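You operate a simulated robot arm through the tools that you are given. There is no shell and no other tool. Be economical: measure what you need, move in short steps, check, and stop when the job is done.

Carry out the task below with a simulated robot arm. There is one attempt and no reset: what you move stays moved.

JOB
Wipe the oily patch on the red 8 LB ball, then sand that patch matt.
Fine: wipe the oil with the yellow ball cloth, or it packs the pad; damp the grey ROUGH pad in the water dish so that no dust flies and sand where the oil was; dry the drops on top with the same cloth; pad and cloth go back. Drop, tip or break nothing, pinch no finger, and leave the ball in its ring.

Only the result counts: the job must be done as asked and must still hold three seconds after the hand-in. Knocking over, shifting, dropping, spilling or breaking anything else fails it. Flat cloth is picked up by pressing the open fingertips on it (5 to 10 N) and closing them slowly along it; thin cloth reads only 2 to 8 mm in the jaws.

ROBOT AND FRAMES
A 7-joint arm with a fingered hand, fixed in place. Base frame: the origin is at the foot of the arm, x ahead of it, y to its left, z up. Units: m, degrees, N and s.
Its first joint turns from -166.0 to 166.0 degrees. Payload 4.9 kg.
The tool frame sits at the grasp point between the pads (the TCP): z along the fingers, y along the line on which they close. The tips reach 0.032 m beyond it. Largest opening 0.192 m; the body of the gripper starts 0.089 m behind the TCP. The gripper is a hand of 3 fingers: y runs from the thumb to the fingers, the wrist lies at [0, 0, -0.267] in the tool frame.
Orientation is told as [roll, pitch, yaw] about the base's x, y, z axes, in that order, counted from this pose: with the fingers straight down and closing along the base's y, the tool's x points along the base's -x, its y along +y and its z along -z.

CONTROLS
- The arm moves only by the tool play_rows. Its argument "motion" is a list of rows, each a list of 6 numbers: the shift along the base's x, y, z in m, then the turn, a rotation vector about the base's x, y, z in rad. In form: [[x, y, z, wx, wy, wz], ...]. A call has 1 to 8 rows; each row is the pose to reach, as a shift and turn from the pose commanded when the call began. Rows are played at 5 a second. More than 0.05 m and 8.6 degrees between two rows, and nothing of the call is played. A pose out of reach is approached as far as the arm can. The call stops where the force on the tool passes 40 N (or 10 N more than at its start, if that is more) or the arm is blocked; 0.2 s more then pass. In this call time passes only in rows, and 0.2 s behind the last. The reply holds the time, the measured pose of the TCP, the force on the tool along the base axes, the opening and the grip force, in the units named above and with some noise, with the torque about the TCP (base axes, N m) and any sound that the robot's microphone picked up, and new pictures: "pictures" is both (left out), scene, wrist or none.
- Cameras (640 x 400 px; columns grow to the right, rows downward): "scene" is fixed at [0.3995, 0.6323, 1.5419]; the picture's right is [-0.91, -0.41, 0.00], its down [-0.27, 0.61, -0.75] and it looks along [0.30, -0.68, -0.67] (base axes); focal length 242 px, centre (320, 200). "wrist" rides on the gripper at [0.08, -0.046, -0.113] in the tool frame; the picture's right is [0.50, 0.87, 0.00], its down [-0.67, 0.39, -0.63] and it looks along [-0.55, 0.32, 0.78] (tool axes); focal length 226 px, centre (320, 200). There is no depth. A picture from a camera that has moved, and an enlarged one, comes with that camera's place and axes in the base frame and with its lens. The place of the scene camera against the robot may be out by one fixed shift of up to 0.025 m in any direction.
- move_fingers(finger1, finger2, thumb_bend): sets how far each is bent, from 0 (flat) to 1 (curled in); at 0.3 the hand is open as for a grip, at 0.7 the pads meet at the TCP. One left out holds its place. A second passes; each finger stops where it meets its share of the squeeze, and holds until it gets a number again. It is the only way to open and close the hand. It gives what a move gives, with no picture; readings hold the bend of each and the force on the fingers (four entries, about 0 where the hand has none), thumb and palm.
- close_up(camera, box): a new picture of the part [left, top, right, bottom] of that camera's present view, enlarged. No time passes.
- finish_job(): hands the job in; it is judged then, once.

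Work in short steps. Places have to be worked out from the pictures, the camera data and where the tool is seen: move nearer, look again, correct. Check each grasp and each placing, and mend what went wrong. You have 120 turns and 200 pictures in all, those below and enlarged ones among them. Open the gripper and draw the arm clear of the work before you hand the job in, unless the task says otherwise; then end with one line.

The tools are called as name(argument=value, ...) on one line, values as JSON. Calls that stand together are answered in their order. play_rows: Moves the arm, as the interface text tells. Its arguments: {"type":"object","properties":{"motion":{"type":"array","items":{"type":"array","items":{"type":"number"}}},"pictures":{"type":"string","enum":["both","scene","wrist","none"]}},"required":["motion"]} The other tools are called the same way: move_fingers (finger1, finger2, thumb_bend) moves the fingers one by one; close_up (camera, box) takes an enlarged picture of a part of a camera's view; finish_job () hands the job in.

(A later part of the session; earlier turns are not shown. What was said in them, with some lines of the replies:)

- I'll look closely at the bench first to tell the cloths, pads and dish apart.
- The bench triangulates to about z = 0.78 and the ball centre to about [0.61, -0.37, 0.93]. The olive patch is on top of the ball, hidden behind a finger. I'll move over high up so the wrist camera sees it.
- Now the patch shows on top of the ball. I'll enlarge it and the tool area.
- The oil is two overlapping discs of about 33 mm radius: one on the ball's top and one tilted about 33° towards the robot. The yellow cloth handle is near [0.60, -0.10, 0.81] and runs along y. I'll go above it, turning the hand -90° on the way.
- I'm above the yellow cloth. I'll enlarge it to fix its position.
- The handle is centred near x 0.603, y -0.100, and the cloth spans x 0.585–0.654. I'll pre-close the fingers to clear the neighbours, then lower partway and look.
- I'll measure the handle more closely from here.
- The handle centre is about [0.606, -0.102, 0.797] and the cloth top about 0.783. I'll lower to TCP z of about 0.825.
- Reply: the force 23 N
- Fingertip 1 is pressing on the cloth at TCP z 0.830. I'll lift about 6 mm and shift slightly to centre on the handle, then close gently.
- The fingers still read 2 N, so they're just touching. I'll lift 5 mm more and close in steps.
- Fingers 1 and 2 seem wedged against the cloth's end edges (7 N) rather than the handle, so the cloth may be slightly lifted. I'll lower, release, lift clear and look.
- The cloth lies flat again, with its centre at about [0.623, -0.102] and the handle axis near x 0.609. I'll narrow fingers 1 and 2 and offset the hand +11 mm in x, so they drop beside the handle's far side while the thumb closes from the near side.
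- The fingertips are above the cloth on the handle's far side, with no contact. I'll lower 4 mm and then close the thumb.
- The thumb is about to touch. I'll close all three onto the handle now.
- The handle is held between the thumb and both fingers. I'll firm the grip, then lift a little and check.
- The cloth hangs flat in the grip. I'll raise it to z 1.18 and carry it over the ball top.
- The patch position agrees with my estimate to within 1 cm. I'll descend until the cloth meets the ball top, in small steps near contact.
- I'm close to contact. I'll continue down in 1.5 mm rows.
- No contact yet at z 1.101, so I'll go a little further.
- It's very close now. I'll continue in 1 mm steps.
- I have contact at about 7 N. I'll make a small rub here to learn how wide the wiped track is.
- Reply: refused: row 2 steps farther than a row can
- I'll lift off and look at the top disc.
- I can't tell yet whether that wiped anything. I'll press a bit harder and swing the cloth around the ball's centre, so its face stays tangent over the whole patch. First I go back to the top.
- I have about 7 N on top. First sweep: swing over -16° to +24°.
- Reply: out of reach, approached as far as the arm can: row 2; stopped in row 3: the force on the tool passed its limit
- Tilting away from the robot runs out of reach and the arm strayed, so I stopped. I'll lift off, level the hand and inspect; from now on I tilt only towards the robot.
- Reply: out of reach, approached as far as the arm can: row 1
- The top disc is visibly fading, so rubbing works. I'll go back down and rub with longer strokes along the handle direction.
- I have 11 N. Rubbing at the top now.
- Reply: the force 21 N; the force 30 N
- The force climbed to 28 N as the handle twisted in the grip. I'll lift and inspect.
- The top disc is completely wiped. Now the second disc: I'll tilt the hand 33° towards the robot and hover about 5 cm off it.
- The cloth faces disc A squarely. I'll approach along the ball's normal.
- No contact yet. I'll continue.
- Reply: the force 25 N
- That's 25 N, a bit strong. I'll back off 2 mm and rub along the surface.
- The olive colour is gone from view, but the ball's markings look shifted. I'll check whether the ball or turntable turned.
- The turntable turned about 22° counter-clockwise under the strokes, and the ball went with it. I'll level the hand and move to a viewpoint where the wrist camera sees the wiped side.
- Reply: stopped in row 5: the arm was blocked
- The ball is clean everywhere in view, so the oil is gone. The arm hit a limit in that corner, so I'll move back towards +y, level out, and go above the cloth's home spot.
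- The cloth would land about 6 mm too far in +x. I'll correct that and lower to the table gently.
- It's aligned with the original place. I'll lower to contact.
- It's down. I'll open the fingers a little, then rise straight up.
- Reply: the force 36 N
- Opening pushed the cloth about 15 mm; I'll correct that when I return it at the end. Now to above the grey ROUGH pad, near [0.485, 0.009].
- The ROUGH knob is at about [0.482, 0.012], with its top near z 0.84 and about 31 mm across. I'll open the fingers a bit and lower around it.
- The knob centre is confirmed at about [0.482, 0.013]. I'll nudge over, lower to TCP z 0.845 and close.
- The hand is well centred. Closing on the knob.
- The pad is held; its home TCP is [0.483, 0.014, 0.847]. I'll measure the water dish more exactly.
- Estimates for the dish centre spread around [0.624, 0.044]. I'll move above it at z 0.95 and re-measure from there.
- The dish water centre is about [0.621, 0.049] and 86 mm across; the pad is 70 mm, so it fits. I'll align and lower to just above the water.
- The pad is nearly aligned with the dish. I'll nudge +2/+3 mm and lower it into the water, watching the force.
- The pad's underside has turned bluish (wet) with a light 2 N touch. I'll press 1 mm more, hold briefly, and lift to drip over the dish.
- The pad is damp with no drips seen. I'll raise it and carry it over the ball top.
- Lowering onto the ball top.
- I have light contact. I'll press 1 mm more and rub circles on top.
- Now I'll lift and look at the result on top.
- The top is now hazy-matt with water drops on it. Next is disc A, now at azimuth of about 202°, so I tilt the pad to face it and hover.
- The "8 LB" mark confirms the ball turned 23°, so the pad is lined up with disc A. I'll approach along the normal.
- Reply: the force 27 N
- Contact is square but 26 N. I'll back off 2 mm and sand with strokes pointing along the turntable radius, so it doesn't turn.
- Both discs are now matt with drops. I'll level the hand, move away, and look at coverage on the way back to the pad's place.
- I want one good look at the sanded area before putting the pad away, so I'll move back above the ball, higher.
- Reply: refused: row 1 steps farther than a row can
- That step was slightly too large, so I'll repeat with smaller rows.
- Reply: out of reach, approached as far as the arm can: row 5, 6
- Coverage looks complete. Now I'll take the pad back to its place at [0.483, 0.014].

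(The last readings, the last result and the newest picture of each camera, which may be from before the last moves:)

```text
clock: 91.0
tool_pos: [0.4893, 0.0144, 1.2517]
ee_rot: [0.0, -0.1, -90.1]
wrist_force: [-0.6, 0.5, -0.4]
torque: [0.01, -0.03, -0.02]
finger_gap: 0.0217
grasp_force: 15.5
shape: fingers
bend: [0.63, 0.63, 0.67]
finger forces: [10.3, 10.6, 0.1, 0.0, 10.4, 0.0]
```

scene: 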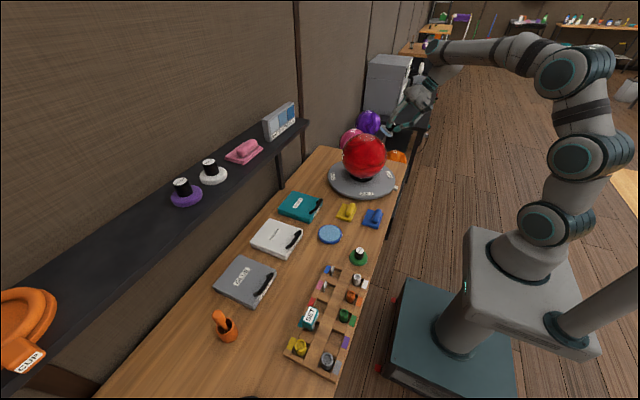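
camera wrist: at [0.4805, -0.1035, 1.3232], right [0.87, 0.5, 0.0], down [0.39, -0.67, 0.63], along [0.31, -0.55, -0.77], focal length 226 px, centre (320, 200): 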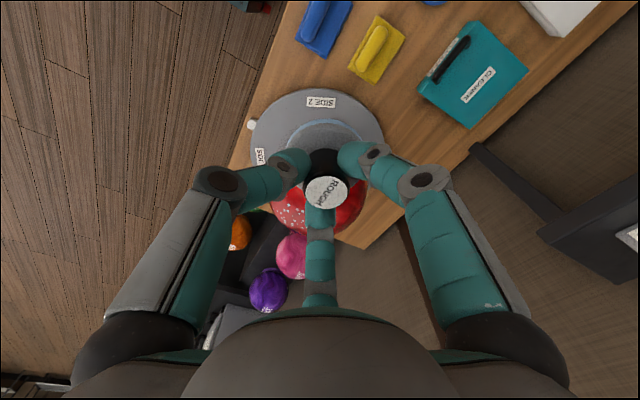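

play_rows(motion=[[-0.006, 0, -0.045, 0, 0, 0], [-0.006, 0, -0.09, 0, 0, 0], [-0.006, 0, -0.135, 0, 0, 0], [-0.006, 0, -0.18, 0, 0, 0], [-0.006, 0, -0.225, 0, 0, 0], [-0.006, 0, -0.27, 0, 0, 0], [-0.006, 0, -0.315, 0, 0, 0], [-0.006, 0, -0.355, 0, 0, 0]], pictures="wrist")

close_up(camera="scene", box=[310, 180, 400, 260])

```text
clock: 92.8
tool_pos: [0.4825, 0.0145, 0.8964]
ee_rot: [0.0, -0.1, -90.1]
wrist_force: [-0.5, 0.7, -0.2]
torque: [-0.02, 0.07, 0.0]
finger_gap: 0.0216
grasp_force: 15.1
shape: fingers
bend: [0.63, 0.63, 0.67]
finger forces: [10.1, 10.5, 0.0, 0.0, 10.3, 0.0]
camera wrist: at [0.4357, 0.0944, 1.0087], right [0.87, 0.5, 0.0], down [0.39, -0.67, 0.63], along [0.32, -0.55, -0.77], focal length 226 px, centre (320, 200)
```

wrist: 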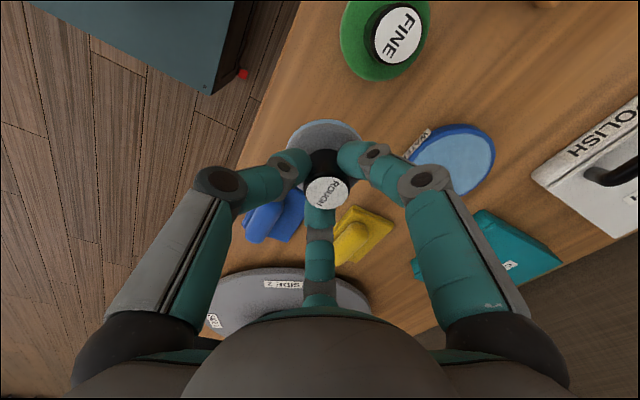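

```text
5.00 times, centred on (355, 220) of scene
camera zoom: at [0.3995, 0.6323, 1.5419], right [-0.91, -0.41, 0.0], down [-0.27, 0.61, -0.75], along [0.3, -0.68, -0.67], focal length 1210 px, centre (145, 100)
```

zoom: 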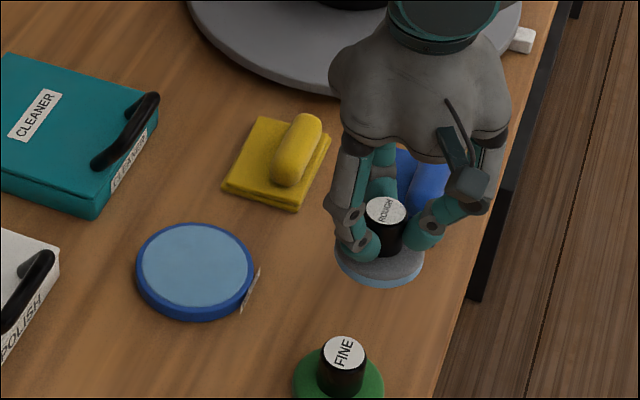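

The pad is aligned. I'll lower it to the table.

play_rows(motion=[[0, 0, -0.03, 0, 0, 0], [0, 0, -0.042, 0, 0, 0], [0, 0, -0.046, 0, 0, 0], [0, 0, -0.049, 0, 0, 0]], pictures="none")

```text
clock: 93.8
tool_pos: [0.4832, 0.0151, 0.8461]
ee_rot: [0.0, -0.1, -90.1]
wrist_force: [1.3, 0.4, -0.2]
torque: [0.01, -0.03, -0.01]
finger_gap: 0.0217
grasp_force: 15.3
shape: fingers
bend: [0.63, 0.63, 0.67]
finger forces: [10.2, 10.6, 0.0, 0.1, 10.3, 0.1]
```

play_rows(motion=[[0, 0, -0.001, 0, 0, 0], [0, 0, -0.002, 0, 0, 0], [0, 0, -0.003, 0, 0, 0]], pictures="none")

```text
clock: 94.7
tool_pos: [0.4816, 0.014, 0.8445]
ee_rot: [0.0, -0.1, -90.0]
wrist_force: [0.6, 0.2, -0.9]
torque: [-0.01, -0.01, 0.04]
finger_gap: 0.0214
grasp_force: 15.5
shape: fingers
bend: [0.63, 0.63, 0.67]
finger forces: [10.2, 10.5, 0.0, 0.1, 10.3, 0.0]
```

play_rows(motion=[[0, 0, -0.001, 0, 0, 0], [0, 0, -0.002, 0, 0, 0], [0, 0, -0.003, 0, 0, 0]], pictures="none")

```text
clock: 95.5
tool_pos: [0.4834, 0.0146, 0.8426]
ee_rot: [0.0, -0.1, -90.1]
wrist_force: [-1.6, 0.1, 4.1]
torque: [-0.07, -0.04, 0.0]
finger_gap: 0.0216
grasp_force: 16.5
shape: fingers
bend: [0.63, 0.63, 0.67]
finger forces: [10.4, 11.5, 0.1, 0.1, 11.3, 0.1]
```

The pad is down. I'll open slightly, then rise a few mm before opening further.

move_fingers(finger1=0.61, finger2=0.61, thumb_bend=0.62)

play_rows(motion=[[0, 0, 0.004, 0, 0, 0], [0, 0, 0.007, 0, 0, 0]], pictures="none")

move_fingers(finger1=0.52, finger2=0.52, thumb_bend=0.52)

play_rows(motion=[[0, 0, 0.02, 0, 0, 0], [0, 0, 0.06, 0, 0, 0], [0, 0, 0.09, 0, 0, 0]], pictures="wrist")

close_up(camera="scene", box=[310, 180, 400, 260])

```text
clock: 96.5
tool_pos: [0.4821, 0.0144, 0.8416]
ee_rot: [0.0, 0.0, -90.1]
wrist_force: [0.4, -0.5, -0.5]
torque: [-0.02, -0.04, -0.02]
finger_gap: 0.0352
grasp_force: 0.1
shape: fingers
bend: [0.61, 0.61, 0.62]
finger forces: [0.0, 0.0, 0.1, 0.0, 0.0, 0.0]
```

```text
clock: 97.0
tool_pos: [0.4822, 0.0155, 0.8501]
ee_rot: [0.0, -0.1, -90.1]
wrist_force: [0.3, -0.4, 0.8]
torque: [0.04, 0.05, -0.02]
finger_gap: 0.0355
grasp_force: 0.1
shape: fingers
bend: [0.61, 0.61, 0.62]
finger forces: [0.0, 0.0, 0.0, 0.0, 0.0, 0.0]
```

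```text
clock: 98.0
tool_pos: [0.4822, 0.0142, 0.8491]
ee_rot: [0.0, 0.0, -90.1]
wrist_force: [0.0, 0.3, -0.5]
torque: [0.0, -0.01, 0.0]
finger_gap: 0.0751
grasp_force: 0.0
shape: fingers
bend: [0.52, 0.52, 0.52]
finger forces: [0.0, 0.0, 0.0, 0.0, 0.0, 0.0]
```

```text
clock: 98.8
tool_pos: [0.4824, 0.015, 0.9382]
ee_rot: [-0.2, -0.2, -90.1]
wrist_force: [-0.4, 1.1, 0.5]
torque: [0.02, -0.03, 0.01]
finger_gap: 0.0752
grasp_force: 0.0
shape: fingers
bend: [0.52, 0.52, 0.52]
finger forces: [0.0, 0.0, 0.0, 0.0, 0.1, 0.0]
camera wrist: at [0.4356, 0.0943, 1.0513], right [0.87, 0.5, 0.0], down [0.39, -0.67, 0.63], along [0.31, -0.55, -0.77], focal length 226 px, centre (320, 200)
```

wrist: 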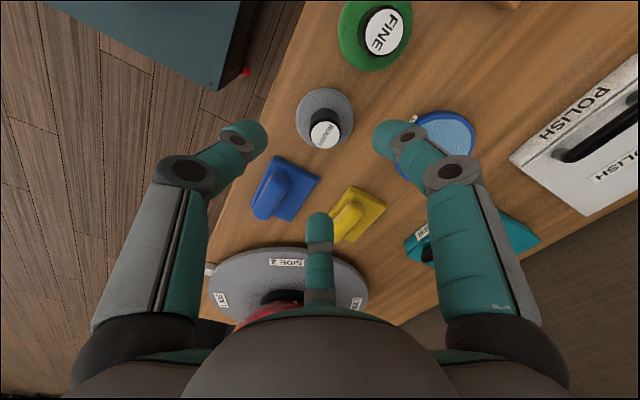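

```text
5.00 times, centred on (355, 220) of scene
camera zoom: at [0.3995, 0.6323, 1.5419], right [-0.91, -0.41, 0.0], down [-0.27, 0.61, -0.75], along [0.3, -0.68, -0.67], focal length 1210 px, centre (145, 100)
```

zoom: 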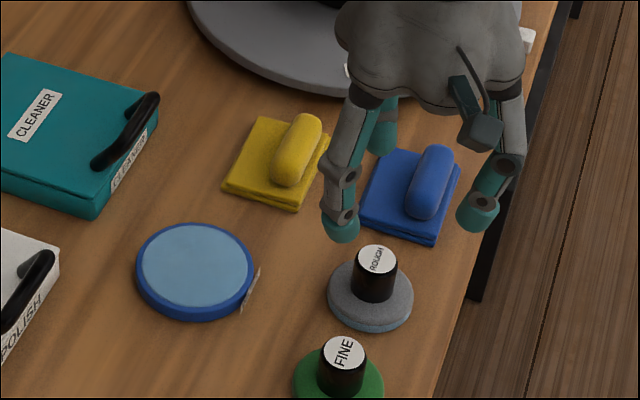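

The pad is back, within about 5 mm. Now the cloth again: I'll go above it and measure.

play_rows(motion=[[0.03, -0.03, 0.02, 0, 0, 0], [0.06, -0.06, 0.02, 0, 0, 0], [0.09, -0.09, 0.02, 0, 0, 0], [0.12, -0.117, 0.0, 0, 0, 0], [0.12, -0.117, -0.04, 0, 0, 0]], pictures="none")

move_fingers(finger1=0.55, finger2=0.55, thumb_bend=0.44)

close_up(camera="wrist", box=[200, 40, 440, 220])

```text
clock: 100.0
tool_pos: [0.6038, -0.1036, 0.8976]
ee_rot: [0.1, -0.1, -90.1]
wrist_force: [0.4, 0.7, 0.5]
torque: [0.02, 0.04, 0.0]
finger_gap: 0.0751
grasp_force: 0.1
shape: fingers
bend: [0.52, 0.52, 0.52]
finger forces: [0.0, 0.0, 0.0, 0.1, 0.0, 0.0]
```

```text
clock: 101.0
tool_pos: [0.6024, -0.1037, 0.8976]
ee_rot: [-0.1, -0.1, -90.1]
wrist_force: [-0.4, 0.0, 0.1]
torque: [-0.03, 0.0, 0.0]
finger_gap: 0.0876
grasp_force: 0.1
shape: fingers
bend: [0.55, 0.55, 0.44]
finger forces: [0.0, 0.0, 0.1, 0.0, 0.0, 0.0]
```

```text
2.22 times, centred on (320, 130) of wrist
camera zoom: at [0.5559, -0.0235, 1.0101], right [0.87, 0.5, 0.0], down [0.39, -0.67, 0.63], along [0.31, -0.55, -0.77], focal length 502 px, centre (320, 356)
```

zoom: 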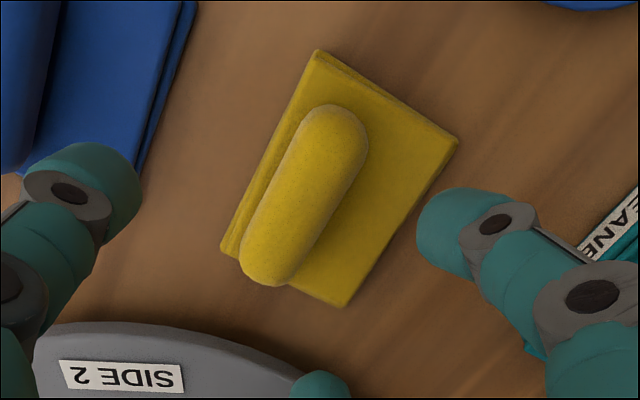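

The cloth's handle is now at x of about 0.591, y -0.1005. I'll repeat the same grasp, offset +10 mm in x at TCP z 0.838.

play_rows(motion=[[-0.0015, 0.002, -0.03, 0, 0, 0], [-0.0015, 0.002, -0.05, 0, 0, 0], [-0.0015, 0.002, -0.056, 0, 0, 0], [-0.0015, 0.002, -0.0595, 0, 0, 0]], pictures="none")

move_fingers(thumb_bend=0.6)

close_up(camera="wrist", box=[180, 70, 440, 235])

```text
clock: 102.0
tool_pos: [0.6011, -0.1017, 0.8392]
ee_rot: [0.0, -0.2, -90.1]
wrist_force: [-1.6, -0.1, -0.6]
torque: [-0.02, -0.07, -0.02]
finger_gap: 0.0876
grasp_force: 0.1
shape: fingers
bend: [0.55, 0.55, 0.44]
finger forces: [0.0, 0.0, 0.0, 0.0, 0.1, 0.0]
```

```text
clock: 103.0
tool_pos: [0.6002, -0.0989, 0.8386]
ee_rot: [0.0, -0.1, -90.0]
wrist_force: [-0.6, -0.6, 0.3]
torque: [0.02, 0.02, 0.0]
finger_gap: 0.0534
grasp_force: 0.3
shape: fingers
bend: [0.55, 0.55, 0.6]
finger forces: [0.1, 0.0, 0.0, 0.0, 0.2, 0.1]
```

```text
2.42 times, centred on (310, 152) of wrist
camera zoom: at [0.5539, -0.0207, 0.9515], right [0.87, 0.5, 0.0], down [0.39, -0.67, 0.63], along [0.31, -0.55, -0.77], focal length 548 px, centre (344, 315)
```

zoom: 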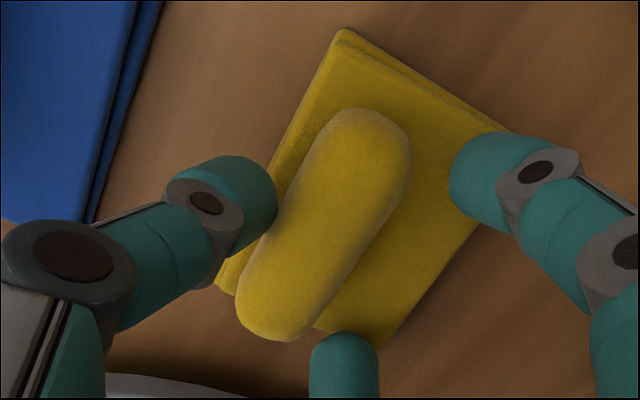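

Same picture as the first grasp. I'll close gently, then firmly, and lift.

move_fingers(finger1=0.62, finger2=0.62, thumb_bend=0.66)

move_fingers(finger1=0.68, finger2=0.68, thumb_bend=0.72)

play_rows(motion=[[0, 0, 0.02, 0, 0, 0], [0, 0, 0.06, 0, 0, 0], [0, 0, 0.105, 0, 0, 0], [0, 0, 0.15, 0, 0, 0], [0, 0, 0.195, 0, 0, 0], [0, 0, 0.24, 0, 0, 0], [0, -0.02, 0.28, 0, 0, 0], [0, -0.04, 0.32, 0, 0, 0]], pictures="wrist")

```text
clock: 104.0
tool_pos: [0.6002, -0.1008, 0.8378]
ee_rot: [0.0, 0.1, -90.1]
wrist_force: [0.1, 0.2, 0.8]
torque: [-0.01, 0.01, 0.01]
finger_gap: 0.0372
grasp_force: 5.3
shape: fingers
bend: [0.6, 0.6, 0.64]
finger forces: [2.5, 2.6, 0.0, 0.0, 5.0, 0.0]
```

```text
clock: 105.0
tool_pos: [0.6007, -0.1002, 0.8388]
ee_rot: [0.0, -0.1, -90.2]
wrist_force: [-0.1, 0.3, 1.2]
torque: [-0.03, -0.02, 0.01]
finger_gap: 0.0316
grasp_force: 14.9
shape: fingers
bend: [0.63, 0.63, 0.65]
finger forces: [7.3, 7.3, 0.0, 0.0, 14.5, 0.0]
```

```text
clock: 106.8
tool_pos: [0.6006, -0.1405, 1.158]
ee_rot: [-0.1, -0.2, -90.0]
wrist_force: [0.0, 0.2, -1.3]
torque: [-0.01, 0.0, -0.03]
finger_gap: 0.0318
grasp_force: 14.9
shape: fingers
bend: [0.63, 0.63, 0.65]
finger forces: [7.1, 7.1, 0.0, 0.0, 14.0, 0.0]
camera wrist: at [0.5536, -0.0602, 1.271], right [0.87, 0.5, 0.0], down [0.39, -0.67, 0.63], along [0.31, -0.55, -0.78], focal length 226 px, centre (320, 200)
```

wrist: 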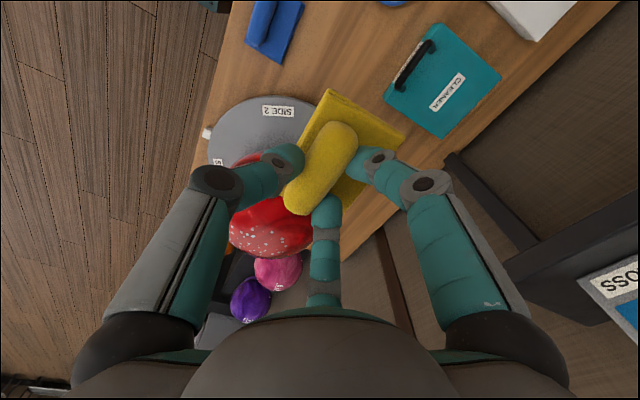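

The cloth is held. I'll carry it to the ball top and make contact.

play_rows(motion=[[0, -0.045, 0.01, 0, 0, 0], [0, -0.09, 0.01, 0, 0, 0], [0.001, -0.135, 0.01, 0, 0, 0], [0.002, -0.18, 0.01, 0, 0, 0], [0.003, -0.2215, 0.0, 0, 0, 0], [0.003, -0.2215, -0.04, 0, 0, 0], [0.003, -0.2215, -0.064, 0, 0, 0], [0.003, -0.2215, -0.069, 0, 0, 0]], pictures="none")

play_rows(motion=[[0, 0, -0.001, 0, 0, 0], [0, 0, -0.002, 0, 0, 0], [0, 0, -0.003, 0, 0, 0]], pictures="none")

```text
clock: 108.7
tool_pos: [0.6037, -0.3614, 1.0898]
ee_rot: [0.0, -0.2, -90.0]
wrist_force: [-0.5, -0.1, 1.5]
torque: [0.02, -0.01, -0.04]
finger_gap: 0.0315
grasp_force: 14.1
shape: fingers
bend: [0.63, 0.63, 0.65]
finger forces: [7.1, 6.7, 0.0, 0.1, 14.6, 0.0]
```

```text
clock: 109.5
tool_pos: [0.6047, -0.3613, 1.0903]
ee_rot: [0.2, -0.1, -90.1]
wrist_force: [-2.6, -0.2, 12.2]
torque: [0.03, 0.0, 0.03]
finger_gap: 0.0309
grasp_force: 16.5
shape: fingers
bend: [0.63, 0.63, 0.65]
finger forces: [7.9, 7.5, 0.0, 0.1, 17.4, 0.0]
```

Contact at 12 N. I'll ease off 1 mm and rub.

play_rows(motion=[[0, 0.015, 0.0007, 0, 0, 0], [-0.006, -0.015, 0.0007, 0, 0, 0], [-0.006, 0.015, 0.0007, 0, 0, 0], [0.008, -0.015, 0.0007, 0, 0, 0], [0.012, 0.015, 0.0007, 0, 0, 0], [0.012, -0.015, 0.0007, 0, 0, 0], [0, 0.015, 0.0007, 0, 0, 0], [0, 0, 0.0007, 0, 0, 0]], pictures="none")

play_rows(motion=[[0, -0.015, 0, 0, 0, 0], [-0.006, 0.015, 0, 0, 0, 0], [-0.006, -0.015, 0, 0, 0, 0], [0.008, 0.015, 0, 0, 0, 0], [0.012, -0.015, 0, 0, 0, 0], [0.012, 0.015, 0, 0, 0, 0], [0, -0.015, 0, 0, 0, 0], [0, 0, 0, 0, 0, 0]], pictures="none")

play_rows(motion=[[0, 0, 0.03, 0, 0, 0], [0, 0, 0.07, 0, 0, 0]], pictures="none")

close_up(camera="scene", box=[345, 125, 395, 165])

close_up(camera="wrist", box=[200, 0, 440, 180])

```text
clock: 111.2
tool_pos: [0.6044, -0.3617, 1.087]
ee_rot: [0.0, -0.2, -90.1]
wrist_force: [-0.2, 0.9, 5.1]
torque: [0.11, 0.01, 0.01]
finger_gap: 0.0308
grasp_force: 16.5
shape: fingers
bend: [0.64, 0.64, 0.66]
finger forces: [8.2, 8.0, 0.0, 0.1, 16.4, 0.0]
```

```text
clock: 113.0
tool_pos: [0.6027, -0.36, 1.0885]
ee_rot: [0.0, -0.1, -90.0]
wrist_force: [0.0, 0.0, -0.3]
torque: [-0.02, 0.0, 0.0]
finger_gap: 0.0307
grasp_force: 15.1
shape: fingers
bend: [0.64, 0.64, 0.66]
finger forces: [7.8, 7.7, 0.0, 0.0, 15.6, 0.1]
```

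```text
clock: 113.7
tool_pos: [0.6042, -0.3608, 1.1564]
ee_rot: [-0.1, 0.0, -90.2]
wrist_force: [-1.0, 0.0, -1.2]
torque: [0.0, 0.02, -0.01]
finger_gap: 0.0305
grasp_force: 15.5
shape: fingers
bend: [0.64, 0.64, 0.66]
finger forces: [7.8, 7.7, 0.1, 0.0, 15.5, 0.0]
```

```text
10.00 times, centred on (370, 145) of scene
camera zoom: at [0.3995, 0.6323, 1.5419], right [-0.91, -0.41, 0.0], down [-0.27, 0.61, -0.75], along [0.3, -0.68, -0.67], focal length 2420 px, centre (-180, 750)
```

zoom: 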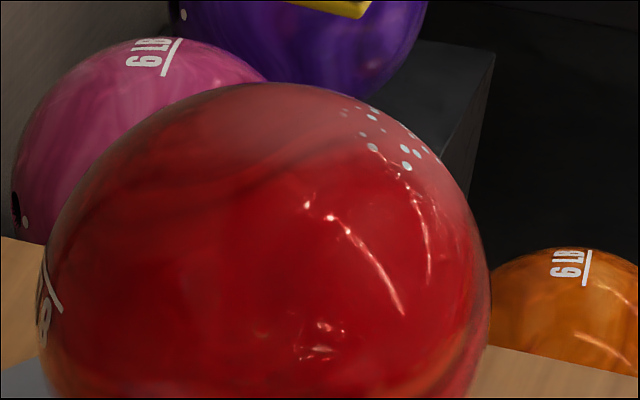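

```text
2.22 times, centred on (320, 90) of wrist
camera zoom: at [0.5575, -0.282, 1.2694], right [0.87, 0.5, 0.0], down [0.39, -0.67, 0.63], along [0.31, -0.55, -0.78], focal length 502 px, centre (320, 444)
```

zoom: 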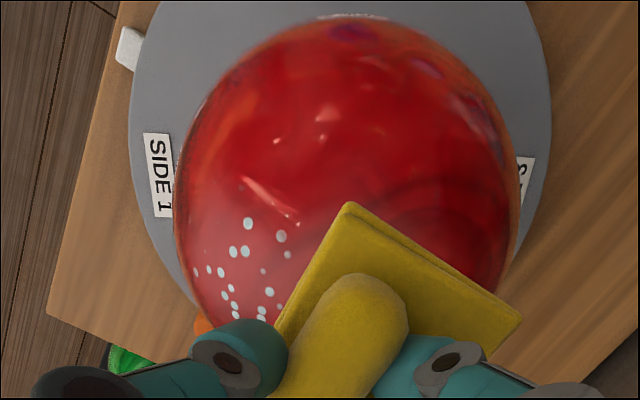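

The top is dry; drops remain on disc A. I'll tilt the cloth towards azimuth 203° and hover.

play_rows(motion=[[-0.02, -0.009, 0.0, 0.045, -0.106, 0], [-0.04, -0.018, -0.012, 0.09, -0.212, 0], [-0.06, -0.026, -0.028, 0.135, -0.318, 0], [-0.081, -0.035, -0.047, 0.18, -0.424, 0], [-0.1014, -0.043, -0.067, 0.225, -0.53, 0]], pictures="none")

play_rows(motion=[[0.0075, 0.0031, -0.0126, 0, 0, 0], [0.015, 0.0062, -0.0252, 0, 0, 0], [0.0175, 0.0073, -0.0294, 0, 0, 0], [0.019, 0.0079, -0.0319, 0, 0, 0]], pictures="none")

close_up(camera="scene", box=[330, 90, 420, 170])

```text
clock: 114.8
tool_pos: [0.5014, -0.4058, 1.0914]
ee_rot: [30.9, 12.3, -86.8]
wrist_force: [0.4, 0.0, 0.5]
torque: [-0.04, 0.01, 0.01]
finger_gap: 0.0308
grasp_force: 15.3
shape: fingers
bend: [0.64, 0.64, 0.66]
finger forces: [7.7, 7.5, 0.0, 0.0, 15.4, 0.0]
```

```text
clock: 115.8
tool_pos: [0.5208, -0.3969, 1.0582]
ee_rot: [30.8, 12.2, -86.7]
wrist_force: [-0.1, 0.0, -0.8]
torque: [0.03, -0.01, 0.01]
finger_gap: 0.0302
grasp_force: 15.0
shape: fingers
bend: [0.64, 0.64, 0.66]
finger forces: [7.7, 7.6, 0.0, 0.0, 15.4, 0.0]
```

```text
5.00 times, centred on (375, 130) of scene
camera zoom: at [0.3995, 0.6323, 1.5419], right [-0.91, -0.41, 0.0], down [-0.27, 0.61, -0.75], along [0.3, -0.68, -0.67], focal length 1210 px, centre (45, 550)
```

zoom: 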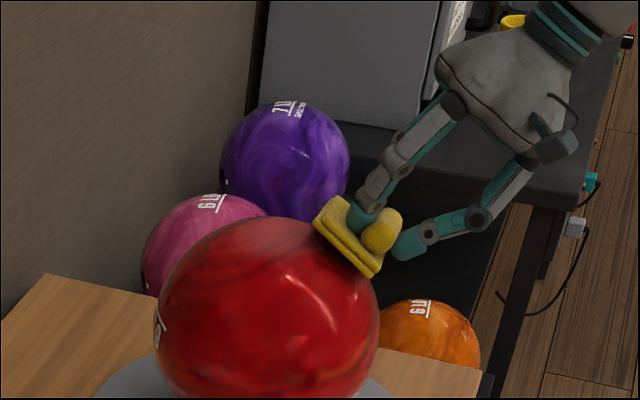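

Nearly touching. I'll continue along the normal in 1 mm steps.

play_rows(motion=[[0.0005, 0.0002, -0.0008, 0, 0, 0], [0.001, 0.0004, -0.0017, 0, 0, 0], [0.0015, 0.0006, -0.0025, 0, 0, 0], [0.002, 0.0008, -0.0034, 0, 0, 0]], pictures="none")

play_rows(motion=[[0.0005, 0.0002, -0.0008, 0, 0, 0], [0.001, 0.0004, -0.0017, 0, 0, 0]], pictures="none")

```text
clock: 116.8
tool_pos: [0.5237, -0.3968, 1.0557]
ee_rot: [30.8, 12.3, -86.7]
wrist_force: [-0.4, 0.2, -0.4]
torque: [0.01, 0.03, 0.01]
finger_gap: 0.0303
grasp_force: 16.0
shape: fingers
bend: [0.64, 0.64, 0.66]
finger forces: [7.7, 7.6, 0.0, 0.0, 15.4, 0.0]
```

```text
clock: 117.5
tool_pos: [0.5229, -0.396, 1.055]
ee_rot: [30.9, 12.2, -86.7]
wrist_force: [-0.6, -0.2, -0.4]
torque: [0.04, 0.01, 0.01]
finger_gap: 0.0307
grasp_force: 15.3
shape: fingers
bend: [0.64, 0.64, 0.66]
finger forces: [7.8, 7.6, 0.1, 0.0, 15.3, 0.1]
```

play_rows(motion=[[0.0005, 0.0002, -0.0008, 0, 0, 0], [0.001, 0.0004, -0.0017, 0, 0, 0], [0.0015, 0.0006, -0.0025, 0, 0, 0]], pictures="none")

```text
clock: 118.2
tool_pos: [0.5266, -0.394, 1.053]
ee_rot: [30.8, 12.3, -86.6]
wrist_force: [-5.6, -1.2, 4.8]
torque: [0.01, 0.02, 0.01]
finger_gap: 0.0303
grasp_force: 16.2
shape: fingers
bend: [0.64, 0.64, 0.65]
finger forces: [7.8, 7.4, 0.0, 0.1, 17.5, 0.1]
```

About 7 N. I'll rub along the radius to dry it.

play_rows(motion=[[-0.0116, -0.0049, -0.0082, 0, 0, 0], [0.0116, 0.0049, 0.0082, 0, 0, 0], [-0.0116, -0.0049, -0.0082, 0, 0, 0], [0.0116, 0.0049, 0.0082, 0, 0, 0], [-0.0116, -0.0049, -0.0082, 0, 0, 0], [0.0116, 0.0049, 0.0082, 0, 0, 0], [-0.0116, -0.0049, -0.0082, 0, 0, 0], [0, 0, 0, 0, 0, 0]], pictures="none")

play_rows(motion=[[-0.0116, -0.0049, -0.0082, 0, 0, 0], [0.0116, 0.0049, 0.0082, 0, 0, 0], [-0.0116, -0.0049, -0.0082, 0, 0, 0], [0.0116, 0.0049, 0.0082, 0, 0, 0], [-0.0116, -0.0049, -0.0082, 0, 0, 0], [0.0116, 0.0049, 0.0082, 0, 0, 0], [-0.0116, -0.0049, -0.0082, 0, 0, 0], [0, 0, 0, 0, 0, 0]], pictures="none")

play_rows(motion=[[-0.015, -0.006, 0.025, 0, 0, 0], [-0.02, -0.008, 0.05, 0, 0, 0], [0.01, 0.01, 0.08, 0, 0, 0]], pictures="none")

close_up(camera="scene", box=[345, 125, 395, 165])

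close_up(camera="wrist", box=[200, 0, 440, 180])

```text
clock: 120.0
tool_pos: [0.5249, -0.395, 1.0516]
ee_rot: [30.8, 12.2, -86.7]
wrist_force: [-8.7, -3.5, 6.8]
torque: [0.0, 0.07, 0.0]
finger_gap: 0.0303
grasp_force: 18.2
shape: fingers
bend: [0.64, 0.64, 0.65]
finger forces: [9.8, 8.4, 0.0, 0.0, 18.2, 0.1]
```

```text
clock: 121.8
tool_pos: [0.525, -0.3954, 1.0505]
ee_rot: [30.8, 12.3, -86.7]
wrist_force: [-7.1, -2.5, 4.1]
torque: [-0.05, 0.06, -0.04]
finger_gap: 0.0304
grasp_force: 16.9
shape: fingers
bend: [0.64, 0.64, 0.65]
finger forces: [8.8, 8.4, 0.1, 0.1, 17.9, 0.0]
```

```text
clock: 122.7
tool_pos: [0.5352, -0.3855, 1.1309]
ee_rot: [30.8, 12.4, -86.8]
wrist_force: [-0.3, -1.3, -1.1]
torque: [0.04, 0.0, 0.04]
finger_gap: 0.0302
grasp_force: 15.2
shape: fingers
bend: [0.64, 0.64, 0.65]
finger forces: [7.7, 7.5, 0.0, 0.0, 15.2, 0.0]
```

```text
10.00 times, centred on (370, 145) of scene
camera zoom: at [0.3995, 0.6323, 1.5419], right [-0.91, -0.41, 0.0], down [-0.27, 0.61, -0.75], along [0.3, -0.68, -0.67], focal length 2420 px, centre (-180, 750)
```

zoom: 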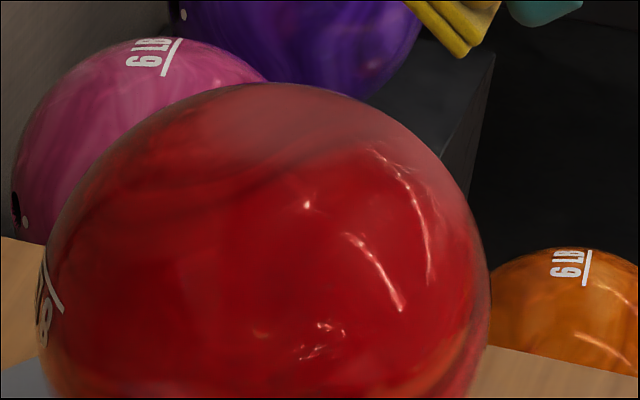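

```text
2.22 times, centred on (320, 90) of wrist
camera zoom: at [0.4336, -0.3295, 1.2201], right [0.72, 0.43, 0.54], down [0.06, -0.81, 0.58], along [0.69, -0.39, -0.61], focal length 502 px, centre (320, 444)
```

zoom: 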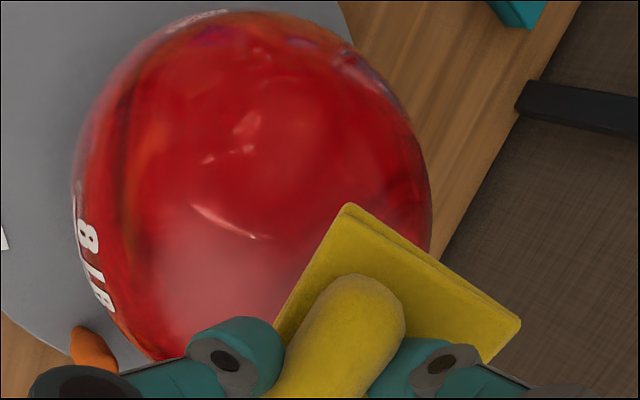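

All drops are gone and the patch is matt and dry. The turntable is still about 23° off its start, so I'll press the cloth back on the same spot and swing it about the ball's vertical axis to turn it back.

play_rows(motion=[[-0.03, -0.018, -0.03, 0, 0, 0], [-0.025, -0.016, -0.055, 0, 0, 0], [-0.013, -0.0112, -0.075, 0, 0, 0], [-0.01, -0.01, -0.08, 0, 0, 0], [-0.0093, -0.0097, -0.0812, 0, 0, 0]], pictures="none")

play_rows(motion=[[-0.0019, 0.0066, 0, 0, 0, -0.07], [-0.0038, 0.0133, 0, 0, 0, -0.1396], [-0.005, 0.02, 0, 0, 0, -0.2094], [-0.0058, 0.027, 0, 0, 0, -0.2793], [-0.006, 0.034, 0, 0, 0, -0.349], [-0.0057, 0.0409, 0, 0, 0, -0.4189]], pictures="none")

close_up(camera="scene", box=[310, 110, 420, 210])

```text
clock: 123.8
tool_pos: [0.5258, -0.3958, 1.052]
ee_rot: [30.9, 12.2, -86.6]
wrist_force: [-6.2, -1.3, 5.7]
torque: [0.06, 0.01, 0.04]
finger_gap: 0.0299
grasp_force: 17.4
shape: fingers
bend: [0.64, 0.64, 0.65]
finger forces: [9.9, 7.4, 0.0, 0.0, 17.1, 0.0]
```

```text
clock: 125.2
tool_pos: [0.5204, -0.3535, 1.0511]
ee_rot: [31.0, 12.4, -110.8]
wrist_force: [-12.0, 0.3, 14.7]
torque: [-0.05, -0.13, -0.06]
finger_gap: 0.03
grasp_force: 22.3
shape: fingers
bend: [0.64, 0.64, 0.65]
finger forces: [14.3, 12.2, 0.0, 0.0, 17.6, 0.0]
```

```text
4.00 times, centred on (365, 160) of scene
camera zoom: at [0.3995, 0.6323, 1.5419], right [-0.91, -0.41, 0.0], down [-0.27, 0.61, -0.75], along [0.3, -0.68, -0.67], focal length 968 px, centre (140, 360)
```

zoom: 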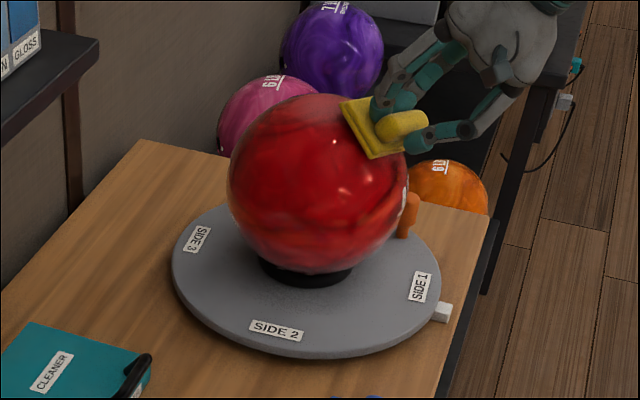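

The turntable is back where it started. I'll back off along the normal, undo the yaw, then level.

play_rows(motion=[[-0.016, 0, 0.025, 0, 0, 0], [-0.03, 0, 0.055, 0, 0, 0], [-0.02, 0.01, 0.09, 0, 0, 0.14], [0, 0.03, 0.12, 0, 0, 0.28], [0.01, 0.06, 0.14, 0, 0, 0.4189]], pictures="none")

play_rows(motion=[[0.01, 0.02, 0.01, -0.045, 0.106, 0], [0.02, 0.05, 0.01, -0.09, 0.212, 0], [0.03, 0.08, 0.01, -0.135, 0.318, 0], [0.04, 0.12, 0, -0.18, 0.424, 0], [0.055, 0.16, 0, -0.225, 0.53, 0], [0.07, 0.19, 0, -0.225, 0.53, 0]], pictures="scene")

```text
clock: 126.5
tool_pos: [0.531, -0.295, 1.1916]
ee_rot: [30.7, 12.3, -86.7]
wrist_force: [-0.4, 0.4, -0.6]
torque: [0.01, 0.01, -0.01]
finger_gap: 0.0302
grasp_force: 14.7
shape: fingers
bend: [0.64, 0.64, 0.65]
finger forces: [7.4, 7.3, 0.0, 0.0, 14.9, 0.0]
```

```text
clock: 127.8
tool_pos: [0.6, -0.1027, 1.1906]
ee_rot: [0.0, -0.2, -90.2]
wrist_force: [0.6, 0.3, -0.5]
torque: [-0.03, -0.01, 0.02]
finger_gap: 0.0306
grasp_force: 14.7
shape: fingers
bend: [0.64, 0.64, 0.65]
finger forces: [7.4, 7.3, 0.0, 0.1, 14.8, 0.1]
```

scene: 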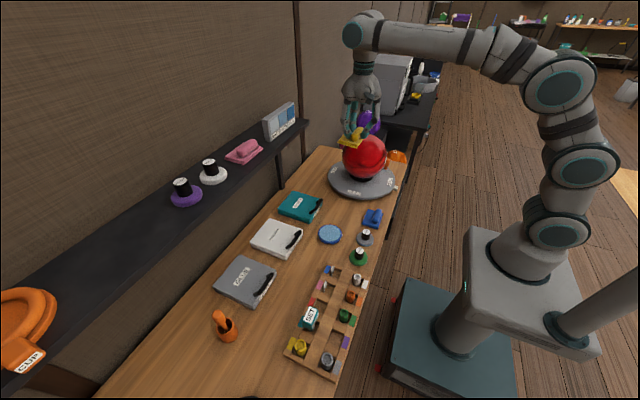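

Now down above the cloth's home place (cloth centre at x 0.620, so TCP x about 0.604).

play_rows(motion=[[0.004, 0.001, -0.045, 0, 0, 0], [0.004, 0.001, -0.09, 0, 0, 0], [0.004, 0.001, -0.135, 0, 0, 0], [0.004, 0.001, -0.18, 0, 0, 0], [0.004, 0.001, -0.225, 0, 0, 0], [0.004, 0.001, -0.27, 0, 0, 0], [0.004, 0.001, -0.3, 0, 0, 0]], pictures="none")

close_up(camera="wrist", box=[220, 60, 440, 225])

```text
clock: 129.4
tool_pos: [0.6049, -0.1021, 0.8911]
ee_rot: [0.0, -0.1, -90.1]
wrist_force: [-0.4, 0.0, 0.3]
torque: [-0.01, 0.01, 0.01]
finger_gap: 0.0301
grasp_force: 14.5
shape: fingers
bend: [0.64, 0.64, 0.65]
finger forces: [7.2, 7.3, 0.0, 0.0, 14.5, 0.1]
```

```text
2.42 times, centred on (330, 142) of wrist
camera zoom: at [0.5573, -0.0223, 1.0038], right [0.87, 0.5, 0.0], down [0.39, -0.67, 0.63], along [0.32, -0.55, -0.77], focal length 548 px, centre (296, 339)
```

zoom: 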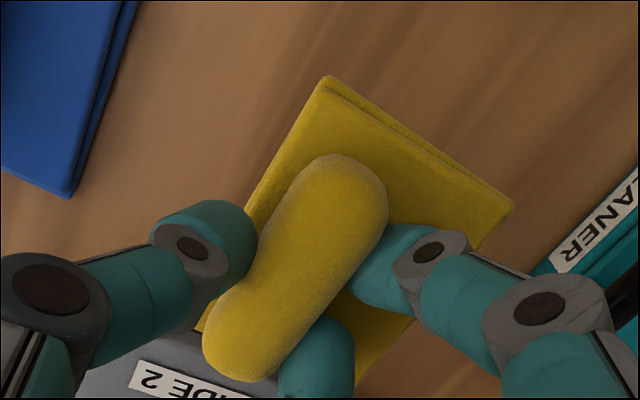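

The cloth is aligned. Lowering to contact.

play_rows(motion=[[0, 0, -0.03, 0, 0, 0], [0, 0, -0.048, 0, 0, 0], [0, 0, -0.052, 0, 0, 0], [0, 0, -0.054, 0, 0, 0]], pictures="none")

play_rows(motion=[[0, 0, -0.001, 0, 0, 0], [0, 0, -0.002, 0, 0, 0]], pictures="none")

```text
clock: 130.4
tool_pos: [0.6049, -0.1028, 0.8371]
ee_rot: [0.0, -0.1, -90.1]
wrist_force: [0.6, -0.4, -1.7]
torque: [-0.02, 0.0, -0.01]
finger_gap: 0.0301
grasp_force: 14.5
shape: fingers
bend: [0.64, 0.64, 0.65]
finger forces: [7.1, 7.5, 0.1, 0.0, 14.6, 0.0]
```

```text
clock: 131.1
tool_pos: [0.6054, -0.1025, 0.8346]
ee_rot: [0.1, -0.2, -90.1]
wrist_force: [0.7, 0.9, 5.3]
torque: [0.02, 0.13, -0.05]
finger_gap: 0.0298
grasp_force: 16.4
shape: fingers
bend: [0.64, 0.64, 0.66]
finger forces: [8.5, 8.2, 0.1, 0.0, 16.3, 0.1]
```

Contact at 5 N. I'll ease open slightly, rise 6 mm, then open further.

move_fingers(finger1=0.615, finger2=0.615, thumb_bend=0.61)

play_rows(motion=[[0, 0, 0.003, 0, 0, 0], [0, 0, 0.007, 0, 0, 0]], pictures="none")

close_up(camera="scene", box=[300, 170, 400, 240])

```text
clock: 132.1
tool_pos: [0.6044, -0.103, 0.8346]
ee_rot: [0.0, -0.1, -90.1]
wrist_force: [-0.6, 0.1, 0.8]
torque: [0.01, -0.02, 0.0]
finger_gap: 0.0377
grasp_force: 0.8
shape: fingers
bend: [0.61, 0.61, 0.61]
finger forces: [0.8, 0.6, 0.1, 0.0, 0.4, 0.1]
```

```text
clock: 132.7
tool_pos: [0.6042, -0.102, 0.8408]
ee_rot: [0.1, -0.1, -90.1]
wrist_force: [1.1, -0.2, -0.3]
torque: [-0.01, 0.03, 0.01]
finger_gap: 0.0381
grasp_force: 0.4
shape: fingers
bend: [0.61, 0.61, 0.61]
finger forces: [0.2, 0.2, 0.0, 0.1, 0.4, 0.0]
```

```text
5.71 times, centred on (350, 205) of scene
camera zoom: at [0.3995, 0.6323, 1.5419], right [-0.91, -0.41, 0.0], down [-0.27, 0.61, -0.75], along [0.3, -0.68, -0.67], focal length 1383 px, centre (149, 171)
```

zoom: 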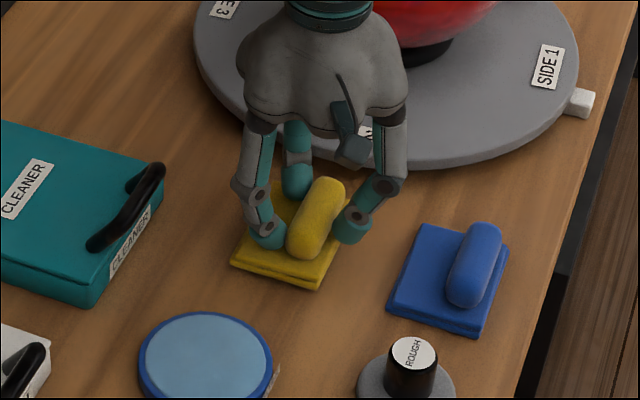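

move_fingers(finger1=0.59, finger2=0.59, thumb_bend=0.54)

play_rows(motion=[[0, 0, 0.004, 0, 0, 0], [0, 0, 0.03, 0, 0, 0], [0, 0, 0.07, 0, 0, 0]], pictures="none")

close_up(camera="scene", box=[300, 170, 400, 240])

```text
clock: 133.7
tool_pos: [0.6051, -0.1035, 0.8415]
ee_rot: [0.0, -0.1, -90.1]
wrist_force: [-0.7, -1.1, 0.7]
torque: [-0.02, 0.05, 0.01]
finger_gap: 0.0565
grasp_force: 0.1
shape: fingers
bend: [0.59, 0.59, 0.54]
finger forces: [0.1, 0.0, 0.0, 0.0, 0.0, 0.0]
```

```text
clock: 134.4
tool_pos: [0.6043, -0.1027, 0.9108]
ee_rot: [-0.2, -0.2, -90.1]
wrist_force: [-0.2, 0.1, -1.1]
torque: [0.02, -0.03, 0.0]
finger_gap: 0.0565
grasp_force: 0.0
shape: fingers
bend: [0.59, 0.59, 0.54]
finger forces: [0.0, 0.0, 0.0, 0.0, 0.0, 0.0]
```

```text
5.71 times, centred on (350, 205) of scene
camera zoom: at [0.3995, 0.6323, 1.5419], right [-0.91, -0.41, 0.0], down [-0.27, 0.61, -0.75], along [0.3, -0.68, -0.67], focal length 1383 px, centre (149, 171)
```

zoom: 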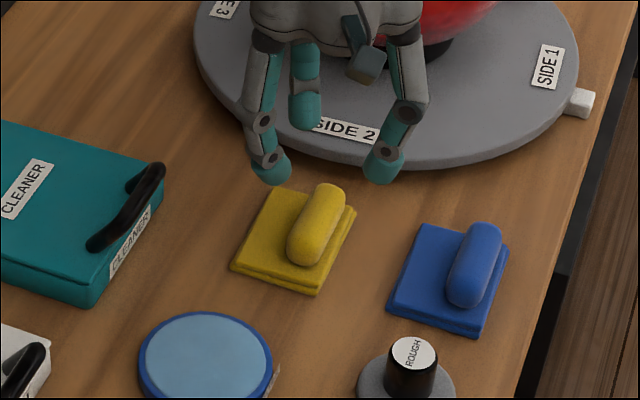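

The cloth is down flat within about 1 cm of its start. I'll draw the arm up and away, open the hand, and do a final check.

play_rows(motion=[[0, 0, 0.045, 0, 0, 0], [0, 0, 0.09, 0, 0, 0], [-0.02, 0.02, 0.13, 0, 0, 0], [-0.05, 0.04, 0.16, 0, 0, 0], [-0.08, 0.06, 0.19, 0, 0, 0], [-0.11, 0.08, 0.22, 0, 0, 0], [-0.14, 0.1, 0.25, 0, 0, 0], [-0.16, 0.1, 0.29, 0, 0, 0]], pictures="both")

move_fingers(finger1=0.3, finger2=0.3, thumb_bend=0.3)

close_up(camera="scene", box=[300, 120, 420, 210])

close_up(camera="scene", box=[345, 125, 395, 165])

close_up(camera="scene", box=[200, 180, 400, 310])

```text
clock: 136.2
tool_pos: [0.4448, -0.0025, 1.2002]
ee_rot: [-0.2, 0.0, -90.1]
wrist_force: [0.3, -0.7, -0.4]
torque: [0.03, 0.02, -0.01]
finger_gap: 0.0568
grasp_force: 0.1
shape: fingers
bend: [0.59, 0.59, 0.54]
finger forces: [0.1, 0.1, 0.0, 0.1, 0.0, 0.1]
camera wrist: at [0.3972, 0.0775, 1.3127], right [0.87, 0.5, 0.0], down [0.39, -0.67, 0.63], along [0.31, -0.55, -0.78], focal length 226 px, centre (320, 200)
```

scene: 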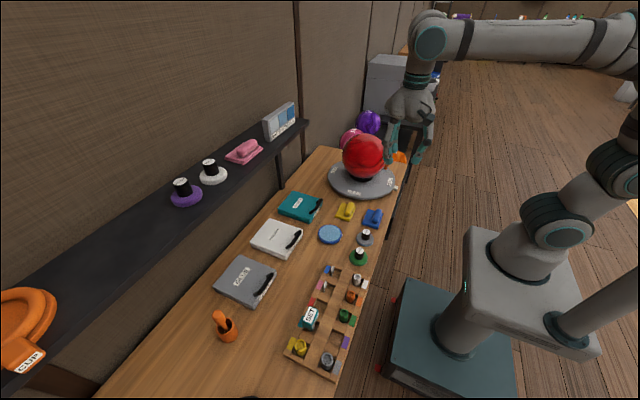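
wrist: 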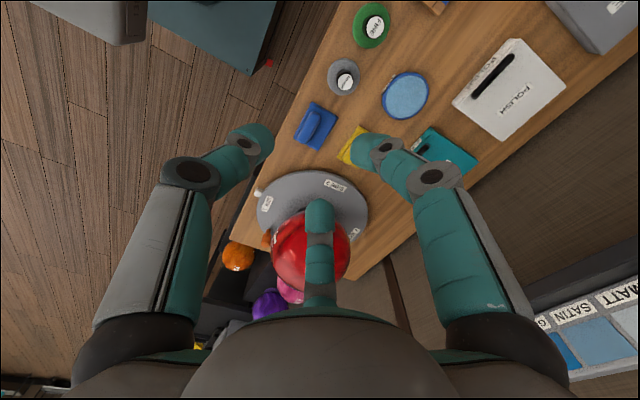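

```text
clock: 137.2
tool_pos: [0.4449, -0.0015, 1.2008]
ee_rot: [0.1, -0.1, -90.0]
wrist_force: [0.8, 0.8, 0.4]
torque: [-0.02, 0.01, -0.02]
finger_gap: 0.1676
grasp_force: 0.1
shape: fingers
bend: [0.3, 0.3, 0.3]
finger forces: [0.0, 0.1, 0.0, 0.1, 0.0, 0.1]
```

```text
4.44 times, centred on (360, 165) of scene
camera zoom: at [0.3995, 0.6323, 1.5419], right [-0.91, -0.41, 0.0], down [-0.27, 0.61, -0.75], along [0.3, -0.68, -0.67], focal length 1076 px, centre (142, 356)
```

zoom: 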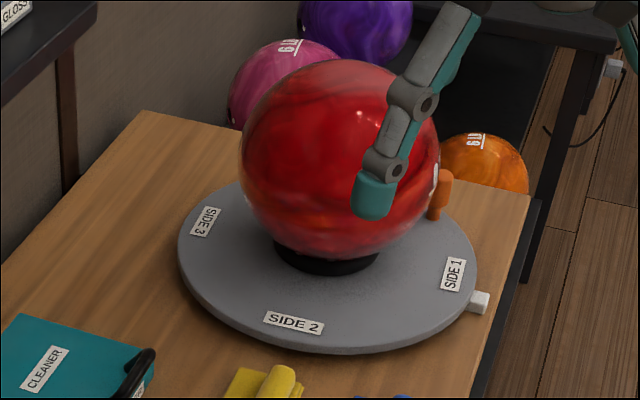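

```text
10.00 times, centred on (370, 145) of scene
camera zoom: at [0.3995, 0.6323, 1.5419], right [-0.91, -0.41, 0.0], down [-0.27, 0.61, -0.75], along [0.3, -0.68, -0.67], focal length 2420 px, centre (-180, 750)
```

zoom: 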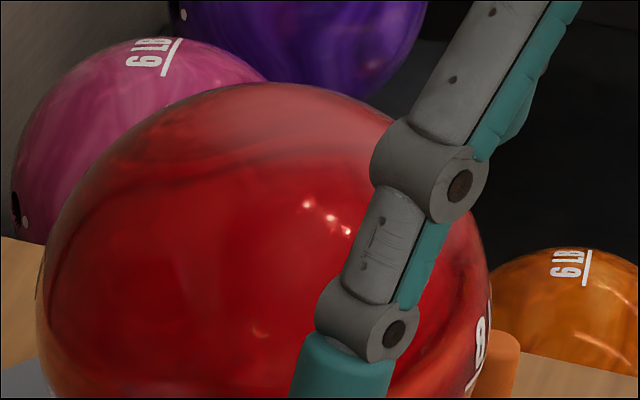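

```text
3.08 times, centred on (300, 245) of scene
camera zoom: at [0.3995, 0.6323, 1.5419], right [-0.91, -0.41, 0.0], down [-0.27, 0.61, -0.75], along [0.3, -0.68, -0.67], focal length 745 px, centre (382, 62)
```

zoom: 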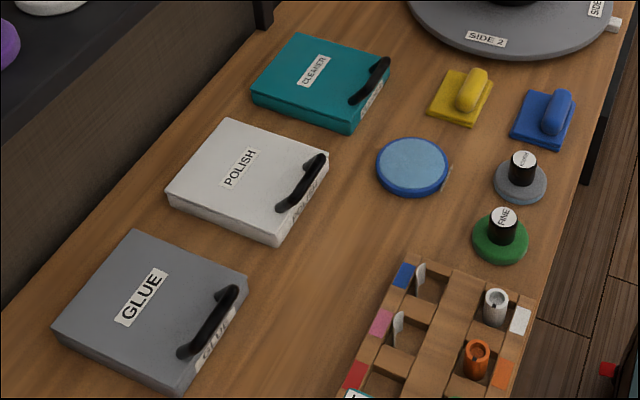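

Everything is in place. I'll make one last move clear of the scene view to inspect the patch unobstructed.

play_rows(motion=[[-0.03, 0.0, 0.02, 0, 0, 0], [-0.06, 0.0, 0.04, 0, 0, 0], [-0.09, 0.0, 0.06, 0, 0, 0], [-0.12, 0.0, 0.07, 0, 0, 0]], pictures="none")

close_up(camera="scene", box=[345, 125, 395, 165])

close_up(camera="wrist", box=[200, 150, 440, 300])

```text
clock: 138.2
tool_pos: [0.3245, -0.0033, 1.2704]
ee_rot: [0.0, -0.1, -90.1]
wrist_force: [0.9, 0.2, -0.5]
torque: [-0.03, 0.0, -0.01]
finger_gap: 0.1677
grasp_force: 0.2
shape: fingers
bend: [0.3, 0.3, 0.3]
finger forces: [0.1, 0.1, 0.0, 0.0, 0.0, 0.0]
```

```text
10.00 times, centred on (370, 145) of scene
camera zoom: at [0.3995, 0.6323, 1.5419], right [-0.91, -0.41, 0.0], down [-0.27, 0.61, -0.75], along [0.3, -0.68, -0.67], focal length 2420 px, centre (-180, 750)
```

zoom: 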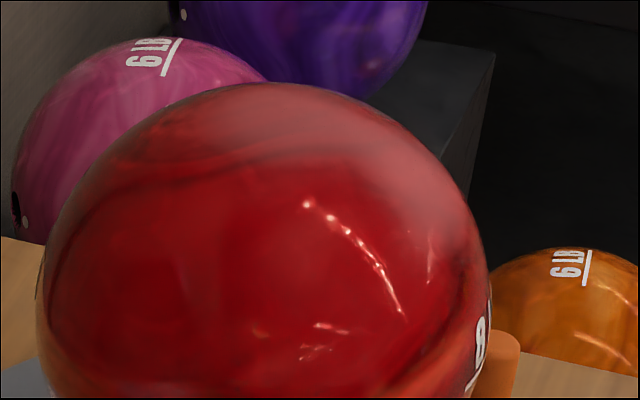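

```text
2.67 times, centred on (320, 225) of wrist
camera zoom: at [0.2776, 0.0769, 1.3838], right [0.87, 0.5, 0.0], down [0.39, -0.67, 0.63], along [0.31, -0.55, -0.77], focal length 603 px, centre (320, 133)
```

zoom: 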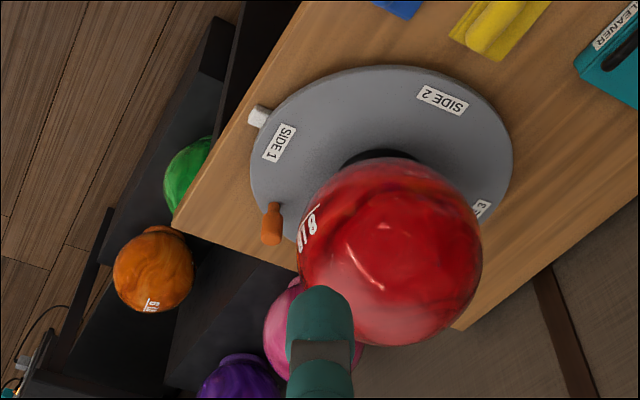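

The patch is matt, clean and dry, the ball sits in its ring, and the tools are back. Handing in.

finish_job()

```text
The job is handed in.
```

The oily patch on the red 8 LB ball is wiped, wet-sanded matt and dried, and the ball is still in its ring. The cloth and ROUGH pad are back within about 1 cm and 5 mm of where they started. The turntable swung about 23° during wiping, and I turned it back to about its starting position.
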